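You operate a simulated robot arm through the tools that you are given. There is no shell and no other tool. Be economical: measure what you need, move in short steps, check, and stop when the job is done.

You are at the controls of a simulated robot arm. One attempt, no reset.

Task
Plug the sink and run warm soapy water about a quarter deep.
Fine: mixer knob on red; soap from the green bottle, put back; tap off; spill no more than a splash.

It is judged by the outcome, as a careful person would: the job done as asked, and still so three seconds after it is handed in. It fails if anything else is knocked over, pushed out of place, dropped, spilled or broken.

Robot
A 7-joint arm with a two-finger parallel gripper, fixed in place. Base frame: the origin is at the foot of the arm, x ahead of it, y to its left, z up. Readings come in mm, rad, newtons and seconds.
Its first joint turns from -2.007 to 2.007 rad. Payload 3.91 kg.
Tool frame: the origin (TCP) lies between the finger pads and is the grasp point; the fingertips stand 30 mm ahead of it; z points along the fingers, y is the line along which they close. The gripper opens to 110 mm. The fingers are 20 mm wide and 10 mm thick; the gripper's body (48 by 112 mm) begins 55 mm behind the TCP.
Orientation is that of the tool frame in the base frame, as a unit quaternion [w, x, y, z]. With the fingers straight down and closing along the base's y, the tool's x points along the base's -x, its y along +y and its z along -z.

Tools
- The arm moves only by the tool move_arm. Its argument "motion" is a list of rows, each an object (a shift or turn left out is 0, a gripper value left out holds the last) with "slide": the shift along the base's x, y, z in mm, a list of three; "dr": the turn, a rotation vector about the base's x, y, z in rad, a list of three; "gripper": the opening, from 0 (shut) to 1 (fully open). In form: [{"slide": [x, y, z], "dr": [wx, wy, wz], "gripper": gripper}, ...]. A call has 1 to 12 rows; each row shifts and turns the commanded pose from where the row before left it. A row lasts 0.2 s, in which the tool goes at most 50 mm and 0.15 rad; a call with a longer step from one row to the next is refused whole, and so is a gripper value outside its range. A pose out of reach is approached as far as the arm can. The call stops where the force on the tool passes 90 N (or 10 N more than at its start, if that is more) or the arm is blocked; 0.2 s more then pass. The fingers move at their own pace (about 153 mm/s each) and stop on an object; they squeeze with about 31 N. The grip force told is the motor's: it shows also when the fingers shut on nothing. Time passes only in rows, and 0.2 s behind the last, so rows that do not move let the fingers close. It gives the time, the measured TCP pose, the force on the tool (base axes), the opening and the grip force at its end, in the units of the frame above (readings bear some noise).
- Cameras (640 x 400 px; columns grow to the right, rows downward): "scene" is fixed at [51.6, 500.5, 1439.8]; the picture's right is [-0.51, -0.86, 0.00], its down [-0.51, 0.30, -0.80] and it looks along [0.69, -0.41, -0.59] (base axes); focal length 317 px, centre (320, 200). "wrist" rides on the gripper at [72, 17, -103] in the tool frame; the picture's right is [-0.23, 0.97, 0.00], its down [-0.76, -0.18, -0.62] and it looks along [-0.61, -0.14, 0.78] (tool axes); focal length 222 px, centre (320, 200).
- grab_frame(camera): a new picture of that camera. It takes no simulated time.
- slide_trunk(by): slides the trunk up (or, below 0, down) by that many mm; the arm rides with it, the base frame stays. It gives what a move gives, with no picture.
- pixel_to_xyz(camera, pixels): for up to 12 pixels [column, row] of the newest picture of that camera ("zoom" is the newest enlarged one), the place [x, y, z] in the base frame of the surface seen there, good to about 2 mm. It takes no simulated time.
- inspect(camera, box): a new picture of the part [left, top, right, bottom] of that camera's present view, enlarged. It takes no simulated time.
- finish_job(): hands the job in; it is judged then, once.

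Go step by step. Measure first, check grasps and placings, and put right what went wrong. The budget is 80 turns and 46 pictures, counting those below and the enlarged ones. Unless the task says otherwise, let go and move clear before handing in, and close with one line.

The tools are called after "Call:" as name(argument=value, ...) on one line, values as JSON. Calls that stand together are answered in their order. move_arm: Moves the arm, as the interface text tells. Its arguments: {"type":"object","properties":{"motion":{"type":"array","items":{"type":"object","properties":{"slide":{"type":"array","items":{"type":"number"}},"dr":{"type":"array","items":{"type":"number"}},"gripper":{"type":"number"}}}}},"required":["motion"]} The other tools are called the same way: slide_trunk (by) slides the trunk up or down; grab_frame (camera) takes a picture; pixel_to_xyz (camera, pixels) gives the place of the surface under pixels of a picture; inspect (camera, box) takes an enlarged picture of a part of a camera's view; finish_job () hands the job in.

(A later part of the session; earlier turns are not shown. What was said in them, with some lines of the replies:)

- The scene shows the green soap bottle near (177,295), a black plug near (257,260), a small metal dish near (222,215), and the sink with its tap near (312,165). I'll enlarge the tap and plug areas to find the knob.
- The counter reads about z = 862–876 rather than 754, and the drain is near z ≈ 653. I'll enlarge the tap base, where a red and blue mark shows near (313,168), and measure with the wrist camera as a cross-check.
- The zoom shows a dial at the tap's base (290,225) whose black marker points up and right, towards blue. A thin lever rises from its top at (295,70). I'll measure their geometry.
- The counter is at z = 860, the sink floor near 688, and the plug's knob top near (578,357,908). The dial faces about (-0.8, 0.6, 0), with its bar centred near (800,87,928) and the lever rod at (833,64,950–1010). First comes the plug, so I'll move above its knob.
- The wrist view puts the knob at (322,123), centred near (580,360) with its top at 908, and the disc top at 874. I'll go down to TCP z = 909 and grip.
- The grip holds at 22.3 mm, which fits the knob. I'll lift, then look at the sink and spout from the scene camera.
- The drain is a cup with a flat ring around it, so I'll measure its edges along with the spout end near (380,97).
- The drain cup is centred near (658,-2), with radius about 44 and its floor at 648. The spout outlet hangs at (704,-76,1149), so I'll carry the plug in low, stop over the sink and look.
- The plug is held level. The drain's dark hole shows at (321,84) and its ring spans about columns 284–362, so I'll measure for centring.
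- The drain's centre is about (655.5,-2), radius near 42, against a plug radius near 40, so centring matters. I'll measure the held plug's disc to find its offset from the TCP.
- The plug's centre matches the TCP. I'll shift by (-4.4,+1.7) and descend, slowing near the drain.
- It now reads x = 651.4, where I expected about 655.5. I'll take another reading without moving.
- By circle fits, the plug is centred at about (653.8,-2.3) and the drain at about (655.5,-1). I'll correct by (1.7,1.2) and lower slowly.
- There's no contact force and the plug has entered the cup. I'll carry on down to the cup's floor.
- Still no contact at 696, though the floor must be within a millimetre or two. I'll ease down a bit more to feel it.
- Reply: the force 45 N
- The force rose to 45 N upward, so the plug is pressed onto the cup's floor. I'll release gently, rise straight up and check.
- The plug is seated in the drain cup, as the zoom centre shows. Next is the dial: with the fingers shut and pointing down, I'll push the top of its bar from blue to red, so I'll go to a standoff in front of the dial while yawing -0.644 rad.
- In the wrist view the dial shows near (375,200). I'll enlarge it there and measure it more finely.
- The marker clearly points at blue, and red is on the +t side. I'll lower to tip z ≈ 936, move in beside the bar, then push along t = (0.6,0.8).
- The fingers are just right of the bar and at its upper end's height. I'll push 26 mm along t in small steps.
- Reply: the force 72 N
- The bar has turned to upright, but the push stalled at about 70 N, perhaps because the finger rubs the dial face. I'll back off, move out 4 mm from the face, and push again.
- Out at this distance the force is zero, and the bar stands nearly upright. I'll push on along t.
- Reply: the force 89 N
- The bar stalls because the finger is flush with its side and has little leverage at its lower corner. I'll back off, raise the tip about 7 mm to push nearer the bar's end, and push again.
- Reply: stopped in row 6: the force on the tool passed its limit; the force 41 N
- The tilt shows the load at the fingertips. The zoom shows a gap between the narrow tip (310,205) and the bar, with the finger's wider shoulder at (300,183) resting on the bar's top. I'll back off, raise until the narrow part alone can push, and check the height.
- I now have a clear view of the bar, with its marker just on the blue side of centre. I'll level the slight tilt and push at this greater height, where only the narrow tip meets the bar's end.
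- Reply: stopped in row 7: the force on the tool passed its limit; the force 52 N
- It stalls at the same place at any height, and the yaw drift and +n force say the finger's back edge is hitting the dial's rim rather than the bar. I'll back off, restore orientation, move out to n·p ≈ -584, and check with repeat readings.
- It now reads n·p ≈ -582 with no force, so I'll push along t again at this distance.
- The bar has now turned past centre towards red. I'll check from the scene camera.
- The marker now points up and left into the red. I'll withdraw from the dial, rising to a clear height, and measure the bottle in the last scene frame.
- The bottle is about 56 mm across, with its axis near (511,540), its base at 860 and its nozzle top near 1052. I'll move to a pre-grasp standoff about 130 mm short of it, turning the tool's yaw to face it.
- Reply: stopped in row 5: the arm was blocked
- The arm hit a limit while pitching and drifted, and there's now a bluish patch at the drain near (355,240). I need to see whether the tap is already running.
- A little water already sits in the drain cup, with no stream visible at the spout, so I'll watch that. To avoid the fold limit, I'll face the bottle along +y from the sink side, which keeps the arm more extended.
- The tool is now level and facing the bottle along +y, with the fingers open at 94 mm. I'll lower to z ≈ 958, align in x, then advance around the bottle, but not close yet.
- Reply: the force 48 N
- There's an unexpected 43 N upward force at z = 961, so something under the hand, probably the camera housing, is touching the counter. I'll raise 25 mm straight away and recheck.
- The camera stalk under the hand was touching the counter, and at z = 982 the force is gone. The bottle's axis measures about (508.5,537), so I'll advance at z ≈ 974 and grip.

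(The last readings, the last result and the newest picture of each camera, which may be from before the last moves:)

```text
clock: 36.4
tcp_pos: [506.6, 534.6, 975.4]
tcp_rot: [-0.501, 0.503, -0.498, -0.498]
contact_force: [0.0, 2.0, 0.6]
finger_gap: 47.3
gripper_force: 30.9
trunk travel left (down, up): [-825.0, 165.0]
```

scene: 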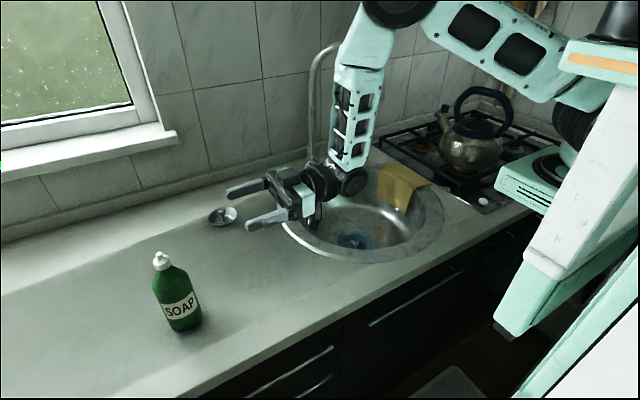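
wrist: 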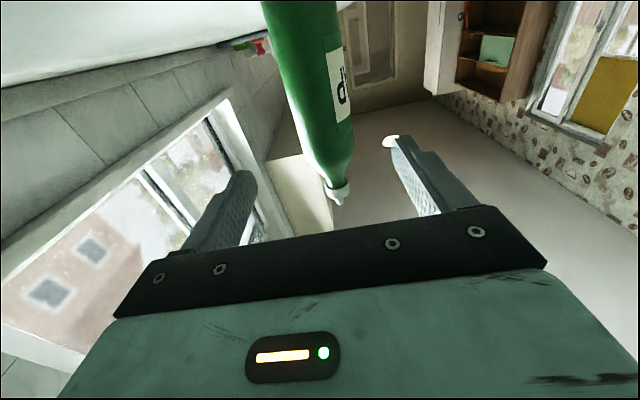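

The grip holds at 47 mm on the soft bottle. I'll lift it 65 mm and carry it upright over the sink to about (565,110).

Call:
move_arm(motion=[{"slide": [0, 0, 20]}, {"slide": [0, 0, 30]}, {"slide": [0, -15, 20]}, {"slide": [6, -35, 0]}, {"slide": [6, -40, 0]}, {"slide": [6, -40, 0]}, {"slide": [8, -40, 0]}, {"slide": [8, -40, 0]}, {"slide": [8, -40, 0]}, {"slide": [8, -40, 0]}, {"slide": [8, -40, 0]}, {}])

Call:
move_arm(motion=[{"slide": [0, -35, 0]}, {"slide": [0, -35, 0]}, {"slide": [0, -20, 0]}, {}])

Call:
grab_frame(camera="scene")

```text
clock: 39.0
tcp_pos: [569.4, 203.5, 1044.4]
tcp_rot: [-0.501, 0.504, -0.498, -0.498]
contact_force: [-0.2, -0.5, -2.2]
finger_gap: 47.3
gripper_force: 31.2
trunk travel left (down, up): [-825.0, 165.0]
```

```text
clock: 40.0
tcp_pos: [565.3, 115.3, 1045.1]
tcp_rot: [-0.5, 0.504, -0.498, -0.498]
contact_force: [0.5, -0.5, -3.1]
finger_gap: 47.5
gripper_force: 30.5
trunk travel left (down, up): [-825.0, 165.0]
```

```text
10 pictures are left
```

scene: 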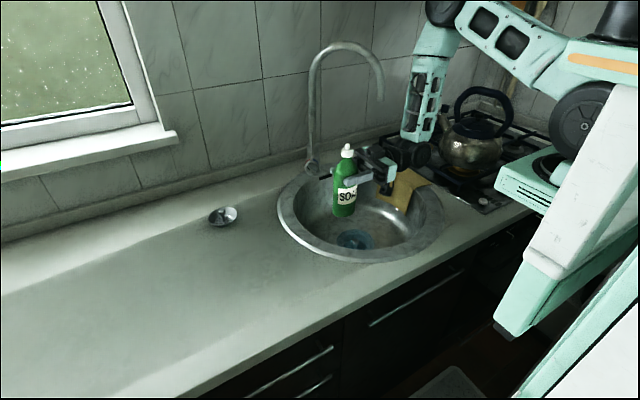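

The bottle is upright over the sink. I'll tip it towards +x by rolling about +y, lowering a little as it goes.

Call:
move_arm(motion=[{"dr": [0, 0.145, 0]}, {"dr": [0, 0.145, 0]}, {"dr": [0, 0.145, 0]}, {"dr": [0, 0.145, 0]}, {"dr": [0, 0.145, 0]}, {"dr": [0, 0.145, 0]}, {"dr": [0, 0.145, 0], "slide": [0, 0, -8]}, {"dr": [0, 0.145, 0], "slide": [0, 0, -8]}, {"dr": [0, 0.145, 0], "slide": [0, 0, -8]}, {"dr": [0, 0.145, 0]}, {"dr": [0, 0.145, 0]}])

```text
clock: 42.4
tcp_pos: [566.0, 115.4, 1019.9]
tcp_rot: [-0.008, 0.006, 0.705, 0.709]
contact_force: [0.1, -0.3, -2.3]
finger_gap: 47.5
gripper_force: 30.9
trunk travel left (down, up): [-825.0, 165.0]
```

It has rolled about 91° without trouble. I'll continue to about 140° and look.

Call:
move_arm(motion=[{"dr": [0, 0.145, 0]}, {"dr": [0, 0.145, 0]}, {"dr": [0, 0.145, 0]}, {"dr": [0, 0.145, 0]}, {"dr": [0, 0.145, 0]}, {"dr": [0, 0.145, 0]}])

Call:
inspect(camera="scene", box=[270, 120, 450, 270])

```text
clock: 43.8
tcp_pos: [567.7, 117.6, 1019.8]
tcp_rot: [-0.305, 0.304, 0.637, 0.64]
contact_force: [0.4, 1.2, -3.4]
finger_gap: 47.7
gripper_force: 31.2
trunk travel left (down, up): [-825.0, 165.0]
```

```text
2.67 times, centred on (360, 195) of scene
```

zoom: 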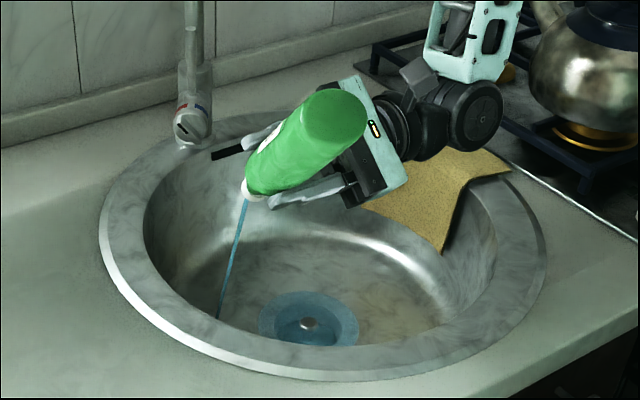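

Soap is streaming from the nozzle into the bowl, at (243,200)–(220,318) in the zoom. I'll hold briefly, then roll back upright.

Call:
move_arm(motion=[{}, {}, {"dr": [0, -0.145, 0]}, {"dr": [0, -0.145, 0]}, {"dr": [0, -0.145, 0]}, {"dr": [0, -0.145, 0]}, {"dr": [0, -0.145, 0]}, {"dr": [0, -0.145, 0]}, {"dr": [0, -0.145, 0]}, {"dr": [0, -0.145, 0]}, {"dr": [0, -0.145, 0]}, {"dr": [0, -0.145, 0]}])

Call:
move_arm(motion=[{"dr": [0, -0.145, 0], "slide": [0, 0, 6]}, {"dr": [0, -0.145, 0], "slide": [0, 0, 6]}, {"dr": [0, -0.145, 0], "slide": [0, 0, 6]}, {"dr": [0, -0.145, 0], "slide": [0, 0, 6]}, {"dr": [0, -0.145, 0]}, {"dr": [0, -0.145, 0]}, {"dr": [0, -0.145, 0]}, {}, {}])

Call:
inspect(camera="scene", box=[270, 120, 450, 270])

```text
clock: 46.4
tcp_pos: [566.9, 116.1, 1021.5]
tcp_rot: [0.197, -0.199, 0.679, 0.679]
contact_force: [0.4, -0.7, -2.8]
finger_gap: 47.4
gripper_force: 31.4
trunk travel left (down, up): [-825.0, 165.0]
```

```text
clock: 48.4
tcp_pos: [567.4, 116.5, 1044.8]
tcp_rot: [-0.501, 0.504, -0.498, -0.497]
contact_force: [-1.2, -0.4, -2.9]
finger_gap: 47.4
gripper_force: 30.8
trunk travel left (down, up): [-825.0, 165.0]
```

```text
2.67 times, centred on (360, 195) of scene
```

zoom: 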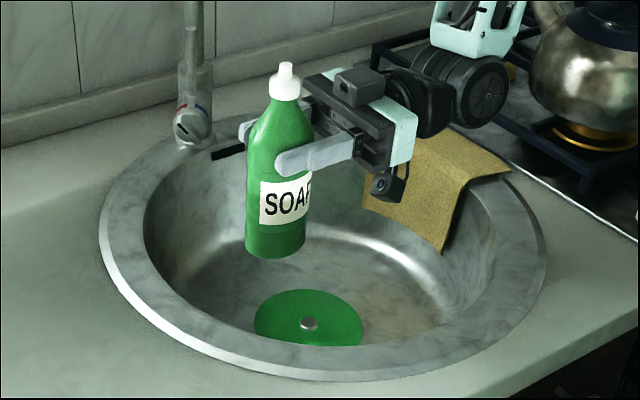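

The soap is in: the drain pool has turned green. The bottle is upright again, so I'll retrace its path back to its place.

Call:
move_arm(motion=[{"slide": [0, 30, 0]}, {"slide": [0, 40, 0]}, {"slide": [-6, 40, 0]}, {"slide": [-8, 40, 0]}, {"slide": [-8, 40, 0]}, {"slide": [-8, 40, 0]}, {"slide": [-8, 40, 0]}, {"slide": [-8, 40, 0]}, {"slide": [-6, 40, 0]}, {"slide": [-6, 40, 0]}, {"slide": [0, 30, 0]}, {}])

Call:
move_arm(motion=[{"slide": [0, 0, -25]}, {"slide": [0, 0, -25]}, {"slide": [0, 0, -12]}, {"slide": [0, 0, -4]}, {"slide": [0, 0, -3]}, {}])

```text
clock: 51.0
tcp_pos: [509.3, 536.3, 1044.1]
tcp_rot: [-0.501, 0.504, -0.499, -0.497]
contact_force: [0.0, 0.2, -2.8]
finger_gap: 47.3
gripper_force: 31.2
trunk travel left (down, up): [-825.0, 165.0]
```

```text
clock: 52.4
tcp_pos: [509.2, 535.4, 975.1]
tcp_rot: [-0.501, 0.504, -0.498, -0.497]
contact_force: [-1.0, 0.6, -3.4]
finger_gap: 47.4
gripper_force: 30.7
trunk travel left (down, up): [-825.0, 165.0]
```

The force still shows the bottle's weight, so I'll ease down in millimetre steps until it touches.

Call:
move_arm(motion=[{"slide": [0, 0, -1]}, {}])

Call:
move_arm(motion=[{"slide": [0, 0, -1]}, {}])

```text
clock: 53.0
tcp_pos: [508.6, 535.1, 975.0]
tcp_rot: [-0.501, 0.504, -0.498, -0.498]
contact_force: [-0.8, 0.5, -1.4]
finger_gap: 47.5
gripper_force: 31.0
trunk travel left (down, up): [-825.0, 165.0]
```

```text
clock: 53.6
tcp_pos: [509.5, 536.1, 974.9]
tcp_rot: [-0.501, 0.503, -0.498, -0.498]
contact_force: [0.0, -1.3, 5.8]
finger_gap: 47.4
gripper_force: 30.7
trunk travel left (down, up): [-825.0, 165.0]
```

The force has turned to +5.8 N, so the bottle is on the counter. I'll open and withdraw straight back along -y.

Call:
move_arm(motion=[{"gripper": 0.85}, {}, {"slide": [0, -20, 0]}, {"slide": [0, -40, 2]}, {"slide": [0, -45, 20]}, {"slide": [0, -40, 35]}, {"slide": [0, -20, 45]}, {}])

Call:
grab_frame(camera="scene")

```text
refused: row 6 steps farther than a row can; nothing moved
```

```text
7 pictures are left
```

scene: 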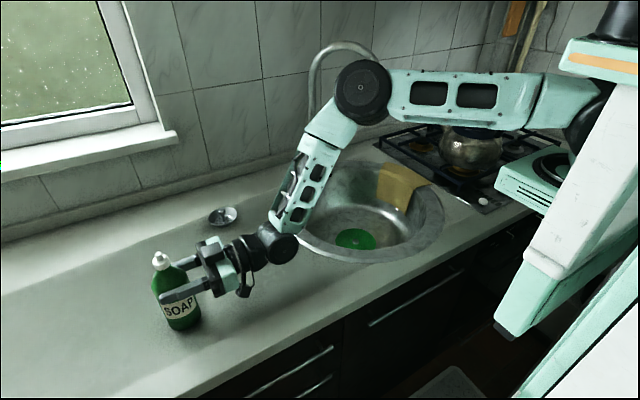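

The refusal was only for step length. The bottle stands in its place at (177,295), so I'll open and withdraw with shorter rows.

Call:
move_arm(motion=[{"gripper": 0.85}, {}, {"slide": [0, -20, 0]}, {"slide": [0, -40, 2]}, {"slide": [0, -42, 15]}, {"slide": [0, -35, 25]}, {"slide": [0, -30, 23]}, {}])

Call:
move_arm(motion=[{"slide": [16.3, -16.5, 0], "dr": [0, 0, -0.1476]}, {"slide": [16.3, -16.5, 0], "dr": [0, 0, -0.1476]}, {"slide": [16.3, -16.5, 0], "dr": [0, 0, -0.1476]}, {"slide": [16.3, -16.5, 0], "dr": [0, 0, -0.1476]}, {"slide": [16.3, -16.5, 0], "dr": [0, 0, -0.1476]}, {"slide": [16.3, -16.5, 0], "dr": [0, 0, -0.1476]}, {"slide": [16.3, -16.5, 0], "dr": [0, 0, -0.1476]}, {"slide": [16.3, -16.5, 0], "dr": [0, 0, -0.1476]}, {}])

```text
clock: 55.4
tcp_pos: [507.1, 369.3, 1039.7]
tcp_rot: [-0.501, 0.503, -0.498, -0.498]
contact_force: [-0.2, 0.5, 0.9]
finger_gap: 93.3
gripper_force: 0.1
trunk travel left (down, up): [-825.0, 165.0]
```

```text
clock: 57.4
tcp_pos: [638.8, 234.8, 1039.5]
tcp_rot: [0.693, -0.14, 0.694, 0.134]
contact_force: [-0.9, -0.2, 0.2]
finger_gap: 93.4
gripper_force: 0.1
trunk travel left (down, up): [-825.0, 165.0]
```

The turn is going smoothly. I'll continue to the lever standoff at about (753,122,1021), facing d, with the fingers half open.

Call:
move_arm(motion=[{"slide": [16.3, -16.1, -2.6], "dr": [0, 0, -0.1476]}, {"slide": [16.3, -16.1, -2.6], "dr": [0, 0, -0.1476]}, {"slide": [16.3, -16.1, -2.6], "dr": [0, 0, -0.1476]}, {"slide": [16.3, -16.1, -2.6], "dr": [0, 0, -0.1476]}, {"slide": [16.3, -16.1, -2.6], "dr": [0, 0, -0.1476]}, {"slide": [16.3, -16.1, -2.6], "dr": [0, 0, -0.1476]}, {"slide": [16.3, -16.1, -2.6], "dr": [0, 0, -0.1476], "gripper": 0.45}, {}])

Call:
grab_frame(camera="wrist")

```text
clock: 59.2
tcp_pos: [754.7, 125.3, 1022.0]
tcp_rot: [0.669, 0.221, 0.673, -0.226]
contact_force: [1.3, 0.4, 1.0]
finger_gap: 49.6
gripper_force: 0.0
trunk travel left (down, up): [-825.0, 165.0]
```

```text
6 pictures are left
```

wrist: 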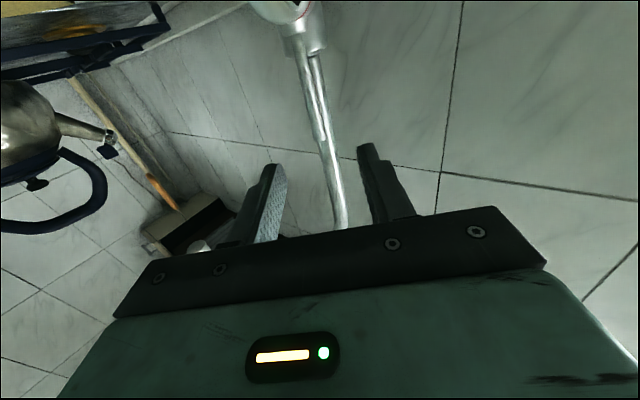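

In this upside-down view, the lever and pipe run from (295,35) towards (343,225), between the open fingers. I'll measure where the lever stands and ends.

Call:
pixel_to_xyz(camera="wrist", pixels=[[301, 60], [306, 80], [312, 100], [318, 120], [322, 135], [327, 150], [332, 170], [338, 200], [315, 70], [325, 110]])

```text
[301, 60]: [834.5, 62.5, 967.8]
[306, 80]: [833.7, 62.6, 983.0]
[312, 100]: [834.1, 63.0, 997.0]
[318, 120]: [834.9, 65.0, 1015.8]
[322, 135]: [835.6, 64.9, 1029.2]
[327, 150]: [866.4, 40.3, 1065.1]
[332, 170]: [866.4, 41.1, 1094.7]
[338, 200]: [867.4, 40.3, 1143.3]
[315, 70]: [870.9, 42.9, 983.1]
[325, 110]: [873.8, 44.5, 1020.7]
```

The lever is vertical, axis near (838,60), topping out at about 1035, and the pipe's front is 30 mm or more beyond. I'll advance to straddle the lever with the tips short of the pipe, and grip.

Call:
move_arm(motion=[{"slide": [24, -18.7, -2]}, {"slide": [24, -18.7, -2]}, {"slide": [16, -12.5, 0]}, {"slide": [7.6, -6.3, 0]}, {}, {"gripper": 0}, {}, {}])

```text
clock: 61.0
tcp_pos: [825.7, 69.1, 1016.1]
tcp_rot: [0.669, 0.222, 0.673, -0.226]
contact_force: [6.2, 3.8, -0.1]
finger_gap: 10.4
gripper_force: 44.7
trunk travel left (down, up): [-825.0, 165.0]
```

The rod is gripped at 10.4 mm. I'll test by pulling it gently 8 mm forward along n.

Call:
move_arm(motion=[{"slide": [-3.2, 2.4, 0]}, {"slide": [-3.2, 2.4, 0]}, {}])

```text
clock: 61.8
tcp_pos: [819.5, 73.1, 1016.3]
tcp_rot: [0.669, 0.22, 0.673, -0.225]
contact_force: [19.1, 1.2, -1.9]
finger_gap: 10.8
gripper_force: 44.6
trunk travel left (down, up): [-825.0, 165.0]
```

It moved 8 mm with about 15 N, which could be the pads sliding or the lever tilting. I'll return, then test sideways along t.

Call:
move_arm(motion=[{"slide": [3.2, -2.4, 0]}, {"slide": [3.2, -2.4, 0]}, {"slide": [2.4, 3.2, 0]}, {"slide": [2.4, 3.2, 0]}, {}])

Call:
inspect(camera="scene", box=[290, 40, 410, 250])

```text
clock: 63.0
tcp_pos: [826.0, 68.6, 1015.8]
tcp_rot: [0.665, 0.223, 0.674, -0.232]
contact_force: [-45.4, -35.7, -4.5]
finger_gap: 10.5
gripper_force: 45.1
trunk travel left (down, up): [-825.0, 165.0]
```

```text
1.90 times, centred on (350, 145) of scene
```

zoom: 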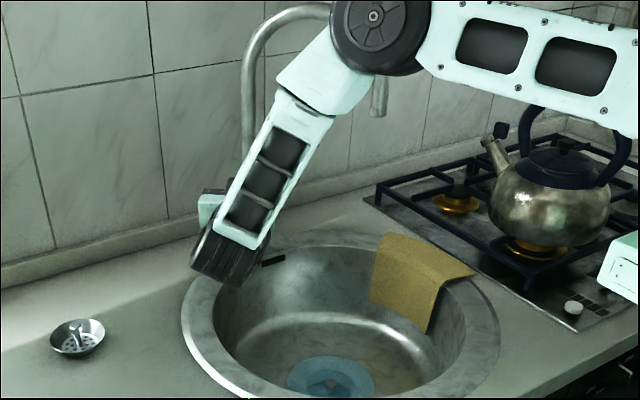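

Sideways is stiff, with 58 N and no movement, while the pool has turned blue again, which suggests the forward pull let some water in. I'll undo the sideways load, pull forward about 16 mm and look at the spout.

Call:
move_arm(motion=[{"slide": [-2.4, -3.2, 0]}, {"slide": [-2.4, -3.2, 0]}, {"slide": [-4, 3, 0]}, {"slide": [-4, 3, -0.5]}, {"slide": [-4, 3, -1]}, {}])

Call:
inspect(camera="scene", box=[290, 40, 410, 250])

```text
clock: 64.4
tcp_pos: [815.8, 77.8, 1015.3]
tcp_rot: [0.67, 0.222, 0.671, -0.226]
contact_force: [4.7, -15.5, 8.4]
finger_gap: 10.7
gripper_force: 45.3
trunk travel left (down, up): [-825.0, 165.0]
```

```text
1.90 times, centred on (350, 145) of scene
```

zoom: 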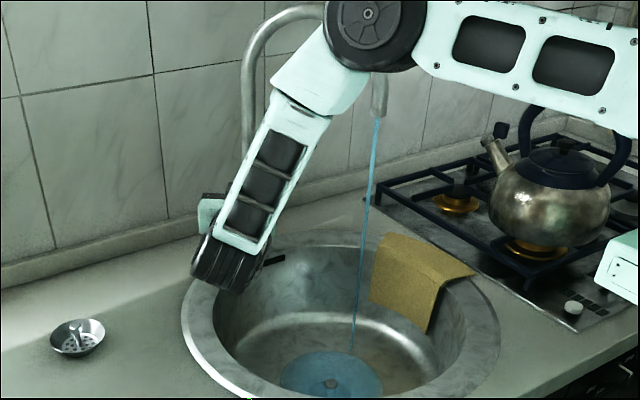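

Water is running from the spout at (377,115) to (350,350). I'll measure the pool now, then let it run while holding the lever here.

Call:
pixel_to_xyz(camera="zoom", pixels=[[281, 372], [382, 380], [330, 353], [300, 365], [365, 375], [345, 360], [240, 330], [420, 330], [330, 315]])

Call:
move_arm(motion=[{}, {}, {}, {}, {}, {}, {}, {}, {}, {}, {}, {}])

Call:
inspect(camera="scene", box=[280, 160, 450, 270])

```text
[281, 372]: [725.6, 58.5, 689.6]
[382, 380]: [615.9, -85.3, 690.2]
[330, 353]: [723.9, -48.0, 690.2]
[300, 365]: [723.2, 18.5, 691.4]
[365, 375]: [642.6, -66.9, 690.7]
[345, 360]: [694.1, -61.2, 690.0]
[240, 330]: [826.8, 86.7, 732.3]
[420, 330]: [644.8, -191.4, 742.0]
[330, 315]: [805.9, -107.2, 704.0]
```

```text
clock: 67.0
tcp_pos: [813.1, 77.6, 1015.6]
tcp_rot: [0.67, 0.221, 0.672, -0.226]
contact_force: [4.1, 4.3, 28.3]
finger_gap: 10.5
gripper_force: 45.1
trunk travel left (down, up): [-825.0, 165.0]
```

```text
3.64 times, centred on (365, 215) of scene
```

zoom: 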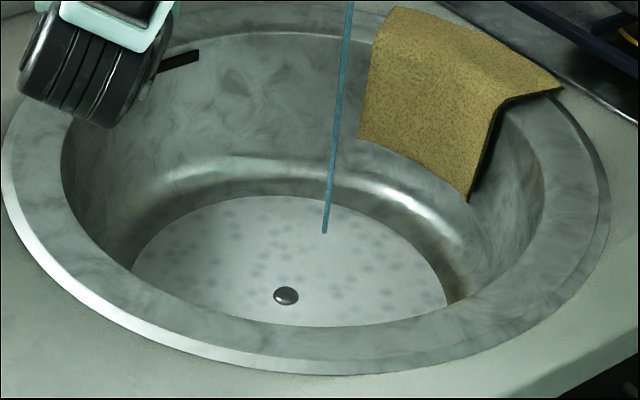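

There's now a foamy soapy layer across the floor. I'll measure its level.

Call:
pixel_to_xyz(camera="zoom", pixels=[[200, 250], [250, 220], [380, 250], [420, 290], [220, 300], [137, 265], [250, 198], [360, 320], [60, 170], [300, 38], [540, 180]])

```text
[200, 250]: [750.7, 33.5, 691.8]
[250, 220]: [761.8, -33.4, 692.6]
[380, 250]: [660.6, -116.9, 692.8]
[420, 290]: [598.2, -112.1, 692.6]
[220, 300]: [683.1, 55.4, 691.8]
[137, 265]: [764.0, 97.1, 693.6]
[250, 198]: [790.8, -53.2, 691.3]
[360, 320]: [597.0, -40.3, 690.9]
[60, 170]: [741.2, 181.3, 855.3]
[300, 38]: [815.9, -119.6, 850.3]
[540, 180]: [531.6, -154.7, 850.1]
```

The level is at 692, about 4 mm over the floor, rising roughly 1.1–1.3 mm/s. The target is about z = 730, a quarter of the 172 mm depth. I'll hold the lever open for about 15 s more and measure again.

Call:
move_arm(motion=[{}, {}, {}, {}, {}, {}, {}, {}, {}, {}, {}, {}])

Call:
move_arm(motion=[{}, {}, {}, {}, {}, {}, {}, {}, {}, {}, {}, {}])

Call:
move_arm(motion=[{}, {}, {}, {}, {}, {}, {}, {}, {}, {}, {}, {}])

Call:
move_arm(motion=[{}, {}, {}, {}, {}, {}, {}, {}, {}, {}, {}, {}])

Call:
move_arm(motion=[{}, {}, {}, {}, {}, {}, {}, {}, {}, {}, {}, {}])

Call:
inspect(camera="scene", box=[280, 160, 450, 270])

Call:
pixel_to_xyz(camera="zoom", pixels=[[200, 250], [250, 220], [380, 250], [420, 270], [220, 290], [300, 230], [330, 290], [270, 260]])

```text
clock: 69.6
tcp_pos: [813.1, 77.5, 1013.6]
tcp_rot: [0.67, 0.22, 0.672, -0.224]
contact_force: [2.4, 8.3, 27.0]
finger_gap: 10.5
gripper_force: 45.4
trunk travel left (down, up): [-825.0, 165.0]
```

```text
clock: 72.2
tcp_pos: [813.5, 77.6, 1015.1]
tcp_rot: [0.67, 0.221, 0.672, -0.225]
contact_force: [2.1, 10.0, 26.3]
finger_gap: 10.4
gripper_force: 45.1
trunk travel left (down, up): [-825.0, 165.0]
```

```text
clock: 74.8
tcp_pos: [812.5, 78.4, 1015.8]
tcp_rot: [0.67, 0.221, 0.672, -0.225]
contact_force: [3.4, 8.8, 25.7]
finger_gap: 10.5
gripper_force: 44.5
trunk travel left (down, up): [-825.0, 165.0]
```

```text
clock: 77.4
tcp_pos: [813.8, 78.2, 1015.0]
tcp_rot: [0.669, 0.22, 0.673, -0.226]
contact_force: [3.4, 10.9, 22.6]
finger_gap: 10.5
gripper_force: 45.2
trunk travel left (down, up): [-825.0, 165.0]
```

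```text
clock: 80.0
tcp_pos: [813.6, 78.0, 1014.2]
tcp_rot: [0.669, 0.22, 0.673, -0.226]
contact_force: [4.0, 9.8, 19.9]
finger_gap: 10.5
gripper_force: 44.9
trunk travel left (down, up): [-825.0, 165.0]
```

```text
3.64 times, centred on (365, 215) of scene
```

zoom: 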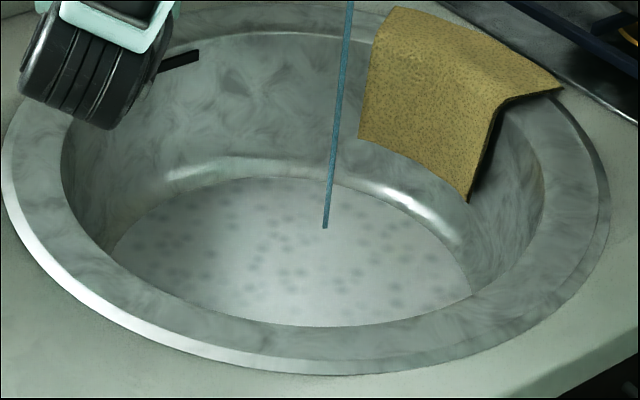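

```text
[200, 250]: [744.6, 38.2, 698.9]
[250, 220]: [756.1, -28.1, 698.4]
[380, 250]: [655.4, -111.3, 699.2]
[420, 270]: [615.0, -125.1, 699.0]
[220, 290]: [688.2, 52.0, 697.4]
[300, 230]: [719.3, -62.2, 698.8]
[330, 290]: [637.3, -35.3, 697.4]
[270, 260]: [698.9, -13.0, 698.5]
```

The level is only 698.5 after 13 s, about 0.5 mm/s, so it would take over 70 s more. I'll pull the lever another 8 mm for more flow, run for about 16 s, and measure again.

Call:
move_arm(motion=[{"slide": [-3.2, 2.4, -1]}, {"slide": [-3.2, 2.4, -1]}, {}, {}, {}, {}, {}, {}, {}, {}, {}, {}])

Call:
move_arm(motion=[{}, {}, {}, {}, {}, {}, {}, {}, {}, {}, {}, {}])

Call:
move_arm(motion=[{}, {}, {}, {}, {}, {}, {}, {}, {}, {}, {}, {}])

Call:
move_arm(motion=[{}, {}, {}, {}, {}, {}, {}, {}, {}, {}, {}, {}])

Call:
move_arm(motion=[{}, {}, {}, {}, {}, {}, {}, {}, {}, {}, {}, {}])

Call:
grab_frame(camera="scene")

Call:
pixel_to_xyz(camera="scene", pixels=[[335, 228], [348, 220], [380, 228], [390, 232], [340, 238], [360, 222], [368, 238], [352, 230]])

```text
clock: 82.6
tcp_pos: [807.7, 82.1, 1012.1]
tcp_rot: [0.668, 0.221, 0.673, -0.226]
contact_force: [14.1, 3.6, 4.6]
finger_gap: 10.8
gripper_force: 44.9
trunk travel left (down, up): [-825.0, 165.0]
```

```text
clock: 85.2
tcp_pos: [806.4, 81.9, 1012.1]
tcp_rot: [0.669, 0.22, 0.674, -0.225]
contact_force: [4.9, 5.3, -1.9]
finger_gap: 10.4
gripper_force: 45.5
trunk travel left (down, up): [-825.0, 165.0]
```

```text
clock: 87.8
tcp_pos: [807.1, 81.8, 1011.4]
tcp_rot: [0.668, 0.221, 0.673, -0.226]
contact_force: [0.1, 5.6, -5.4]
finger_gap: 10.7
gripper_force: 45.0
trunk travel left (down, up): [-825.0, 165.0]
```

```text
clock: 90.4
tcp_pos: [808.1, 82.4, 1011.5]
tcp_rot: [0.668, 0.221, 0.673, -0.226]
contact_force: [0.4, 4.8, -7.8]
finger_gap: 10.8
gripper_force: 44.9
trunk travel left (down, up): [-825.0, 165.0]
```

```text
clock: 93.0
tcp_pos: [806.9, 81.6, 1012.3]
tcp_rot: [0.669, 0.22, 0.673, -0.225]
contact_force: [2.1, 3.6, -6.8]
finger_gap: 10.5
gripper_force: 45.6
trunk travel left (down, up): [-825.0, 165.0]
```

```text
1 pictures are left
```

scene: 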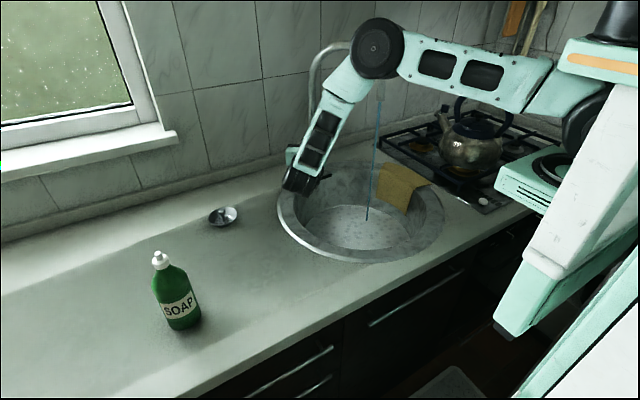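

```text
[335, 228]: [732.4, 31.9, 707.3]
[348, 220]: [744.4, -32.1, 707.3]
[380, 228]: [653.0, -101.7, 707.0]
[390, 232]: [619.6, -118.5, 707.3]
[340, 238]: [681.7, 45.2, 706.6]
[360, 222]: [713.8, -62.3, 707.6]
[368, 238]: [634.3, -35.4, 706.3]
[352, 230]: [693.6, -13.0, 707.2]
```

The level is 707 and rising about 0.6 mm/s at this flow. I need about 22 mm more, so roughly 36 s. I'll hold in two batches and keep the last picture for the end.

Call:
move_arm(motion=[{}, {}, {}, {}, {}, {}, {}, {}, {}, {}, {}, {}])

Call:
move_arm(motion=[{}, {}, {}, {}, {}, {}, {}, {}, {}, {}, {}, {}])

Call:
move_arm(motion=[{}, {}, {}, {}, {}, {}, {}, {}, {}, {}, {}, {}])

Call:
move_arm(motion=[{}, {}, {}, {}, {}, {}, {}, {}, {}, {}, {}, {}])

Call:
move_arm(motion=[{}, {}, {}, {}, {}, {}, {}, {}, {}, {}, {}, {}])

Call:
move_arm(motion=[{}, {}, {}, {}, {}, {}, {}, {}, {}, {}, {}, {}])

Call:
move_arm(motion=[{}, {}, {}, {}, {}, {}, {}, {}, {}, {}, {}, {}])

```text
clock: 95.6
tcp_pos: [807.4, 81.1, 1011.9]
tcp_rot: [0.669, 0.22, 0.673, -0.225]
contact_force: [4.4, 3.0, -5.4]
finger_gap: 10.6
gripper_force: 44.8
trunk travel left (down, up): [-825.0, 165.0]
```

```text
clock: 98.2
tcp_pos: [807.8, 81.9, 1011.6]
tcp_rot: [0.668, 0.221, 0.673, -0.226]
contact_force: [4.4, 3.0, -3.0]
finger_gap: 10.4
gripper_force: 44.9
trunk travel left (down, up): [-825.0, 165.0]
```

```text
clock: 100.8
tcp_pos: [807.7, 81.9, 1010.4]
tcp_rot: [0.669, 0.22, 0.673, -0.225]
contact_force: [4.7, 4.2, -3.5]
finger_gap: 10.6
gripper_force: 45.5
trunk travel left (down, up): [-825.0, 165.0]
```

```text
clock: 103.4
tcp_pos: [807.2, 80.6, 1011.9]
tcp_rot: [0.669, 0.22, 0.673, -0.224]
contact_force: [4.4, 3.6, -1.6]
finger_gap: 10.6
gripper_force: 44.7
trunk travel left (down, up): [-825.0, 165.0]
```

```text
clock: 106.0
tcp_pos: [808.5, 82.0, 1011.2]
tcp_rot: [0.669, 0.22, 0.673, -0.225]
contact_force: [2.8, 4.5, -1.5]
finger_gap: 10.5
gripper_force: 45.0
trunk travel left (down, up): [-825.0, 165.0]
```

```text
clock: 108.6
tcp_pos: [808.1, 82.6, 1012.3]
tcp_rot: [0.669, 0.221, 0.673, -0.226]
contact_force: [3.3, 4.6, -1.0]
finger_gap: 10.5
gripper_force: 44.8
trunk travel left (down, up): [-825.0, 165.0]
```

```text
clock: 111.2
tcp_pos: [808.6, 81.7, 1011.3]
tcp_rot: [0.669, 0.222, 0.673, -0.225]
contact_force: [3.3, 4.5, -1.6]
finger_gap: 10.4
gripper_force: 44.6
trunk travel left (down, up): [-825.0, 165.0]
```

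The lever is holding steady with 18 s of the run done. I'll hold for the second batch.

Call:
move_arm(motion=[{}, {}, {}, {}, {}, {}, {}, {}, {}, {}, {}, {}])

Call:
move_arm(motion=[{}, {}, {}, {}, {}, {}, {}, {}, {}, {}, {}, {}])

Call:
move_arm(motion=[{}, {}, {}, {}, {}, {}, {}, {}, {}, {}, {}, {}])

Call:
move_arm(motion=[{}, {}, {}, {}, {}, {}, {}, {}, {}, {}, {}, {}])

Call:
move_arm(motion=[{}, {}, {}, {}, {}, {}, {}, {}, {}, {}, {}, {}])

Call:
move_arm(motion=[{}, {}, {}, {}, {}, {}, {}, {}, {}, {}, {}, {}])

Call:
move_arm(motion=[{}, {}, {}, {}, {}, {}, {}, {}, {}, {}, {}, {}])

```text
clock: 113.8
tcp_pos: [808.1, 82.1, 1012.0]
tcp_rot: [0.669, 0.221, 0.673, -0.225]
contact_force: [3.6, 5.0, -0.9]
finger_gap: 10.1
gripper_force: 44.9
trunk travel left (down, up): [-825.0, 165.0]
```

```text
clock: 116.4
tcp_pos: [807.5, 80.5, 1012.1]
tcp_rot: [0.669, 0.22, 0.673, -0.225]
contact_force: [3.9, 4.1, -0.5]
finger_gap: 10.6
gripper_force: 44.9
trunk travel left (down, up): [-825.0, 165.0]
```

```text
clock: 119.0
tcp_pos: [808.2, 82.0, 1012.1]
tcp_rot: [0.669, 0.22, 0.673, -0.226]
contact_force: [5.0, 4.5, -0.4]
finger_gap: 10.4
gripper_force: 44.7
trunk travel left (down, up): [-825.0, 165.0]
```

```text
clock: 121.6
tcp_pos: [808.1, 82.9, 1012.0]
tcp_rot: [0.669, 0.222, 0.673, -0.226]
contact_force: [3.8, 4.4, -1.3]
finger_gap: 10.6
gripper_force: 44.6
trunk travel left (down, up): [-825.0, 165.0]
```

```text
clock: 124.2
tcp_pos: [807.4, 80.9, 1012.3]
tcp_rot: [0.669, 0.221, 0.673, -0.225]
contact_force: [3.9, 5.0, -0.5]
finger_gap: 10.5
gripper_force: 45.2
trunk travel left (down, up): [-825.0, 165.0]
```

```text
clock: 126.8
tcp_pos: [807.0, 80.9, 1012.0]
tcp_rot: [0.669, 0.22, 0.673, -0.225]
contact_force: [4.2, 5.3, -0.2]
finger_gap: 10.6
gripper_force: 44.9
trunk travel left (down, up): [-825.0, 165.0]
```

```text
clock: 129.4
tcp_pos: [807.7, 82.4, 1011.4]
tcp_rot: [0.669, 0.22, 0.673, -0.224]
contact_force: [4.7, 4.8, -0.3]
finger_gap: 10.4
gripper_force: 45.6
trunk travel left (down, up): [-825.0, 165.0]
```

About 36 s have run, so the level should be near 729. I'll push the lever back upright and a little beyond, against its closed stop.

Call:
move_arm(motion=[{"slide": [6.4, -4.8, 1.2]}, {"slide": [6.4, -4.8, 1.2]}, {"slide": [5.6, -4.2, 1.1]}, {"slide": [1.6, -1.2, 0]}, {"slide": [1.6, -1.2, 0]}, {"slide": [1.6, -1.2, 0]}, {}])

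```text
clock: 131.0
tcp_pos: [828.8, 67.5, 1015.7]
tcp_rot: [0.668, 0.219, 0.675, -0.225]
contact_force: [-17.2, 24.3, -16.9]
finger_gap: 10.5
gripper_force: 44.6
trunk travel left (down, up): [-825.0, 165.0]
```

It has reached its closed stop, with 28 N of resistance 3 mm past the starting place. I'll open, withdraw straight back along n, and then swing to the earlier pose from which the tap and sink can be seen.

Call:
move_arm(motion=[{"slide": [-1.6, 1.2, 0], "gripper": 0.4}, {}, {"slide": [-16, 12, 0]}, {"slide": [-24, 18, 0]}, {"slide": [-28, 21, 4]}, {"slide": [-16, 12, 10]}, {}])

Call:
move_arm(motion=[{"slide": [-12, -1, 1], "dr": [0, 0, 0.1476]}, {"slide": [-12, -1, 1], "dr": [0, 0, 0.1476]}, {"slide": [-12, -1, 1], "dr": [0, 0, 0.1476]}, {"slide": [-12, -1, 1], "dr": [0, 0, 0.1476]}, {"slide": [-12, -1, 1], "dr": [0, 0, 0.1476]}, {"slide": [-12, -1, 1], "dr": [0, 0, 0.1476]}, {"slide": [-12, -1, 1], "dr": [0, 0, 0.1476]}, {"slide": [-12, -1, 1], "dr": [0, 0, 0.1476]}, {}])

Call:
move_arm(motion=[{"slide": [-12, -1, 1], "dr": [0, 0, 0.1476]}, {"slide": [-12, -1, 1], "dr": [0, 0, 0.1476]}, {"slide": [-12, -1, 1], "dr": [0, 0, 0.1476]}, {"slide": [-12, -1, 1], "dr": [0, 0, 0.1476]}, {"slide": [-12, -1, 1], "dr": [0, 0, 0.1476]}, {"slide": [-12, -1, 1], "dr": [0, 0, 0.1476]}, {"slide": [-12, -1, 1], "dr": [0, 0, 0.1476]}, {}])

```text
clock: 132.6
tcp_pos: [745.4, 129.8, 1032.4]
tcp_rot: [0.669, 0.221, 0.673, -0.226]
contact_force: [0.2, -0.2, 0.0]
finger_gap: 43.9
gripper_force: 0.1
trunk travel left (down, up): [-825.0, 165.0]
```

```text
clock: 134.6
tcp_pos: [648.9, 121.8, 1038.0]
tcp_rot: [0.681, -0.193, 0.682, 0.187]
contact_force: [-0.6, -0.3, -0.4]
finger_gap: 43.7
gripper_force: 0.1
trunk travel left (down, up): [-825.0, 165.0]
```

```text
clock: 136.4
tcp_pos: [562.5, 112.9, 1045.5]
tcp_rot: [-0.499, 0.505, -0.497, -0.498]
contact_force: [0.6, 0.5, 0.4]
finger_gap: 44.1
gripper_force: 0.1
trunk travel left (down, up): [-825.0, 165.0]
```

The arm is clear of the tap. I'll use the last picture to check the spout, dial, lever, water level and bottle.

Call:
grab_frame(camera="scene")

Call:
pixel_to_xyz(camera="scene", pixels=[[335, 228], [348, 240], [330, 220], [325, 225], [340, 245], [352, 235], [368, 240], [312, 140], [313, 132], [178, 300], [162, 258], [312, 150]])

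```text
0 pictures are left
```

scene: 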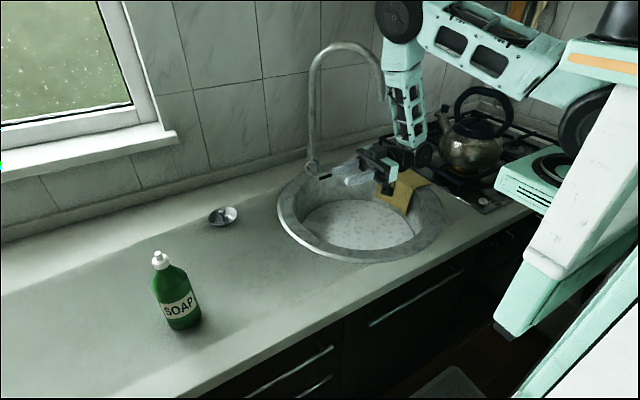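

```text
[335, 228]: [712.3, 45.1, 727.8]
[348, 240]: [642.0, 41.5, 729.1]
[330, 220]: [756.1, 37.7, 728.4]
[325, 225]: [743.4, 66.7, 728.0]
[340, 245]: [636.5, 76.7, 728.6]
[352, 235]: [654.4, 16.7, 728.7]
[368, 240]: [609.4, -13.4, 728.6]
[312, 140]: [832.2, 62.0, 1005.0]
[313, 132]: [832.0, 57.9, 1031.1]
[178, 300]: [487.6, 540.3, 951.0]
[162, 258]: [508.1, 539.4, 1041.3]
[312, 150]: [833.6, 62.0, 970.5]
```

The level measures 728.5, about 24% of the depth, with no stream falling into the foam. The lever is upright at (832,62), and the bottle is back at its spot with nothing else disturbed. I'll hand in.

Call:
finish_job()

```text
The job is handed in.
```

The sink is plugged and holds warm, soapy water about a quarter deep (roughly 24% of its depth). The dial was set on red, the tap is off, the soap bottle is back in its place, and I saw no spill on the counter.
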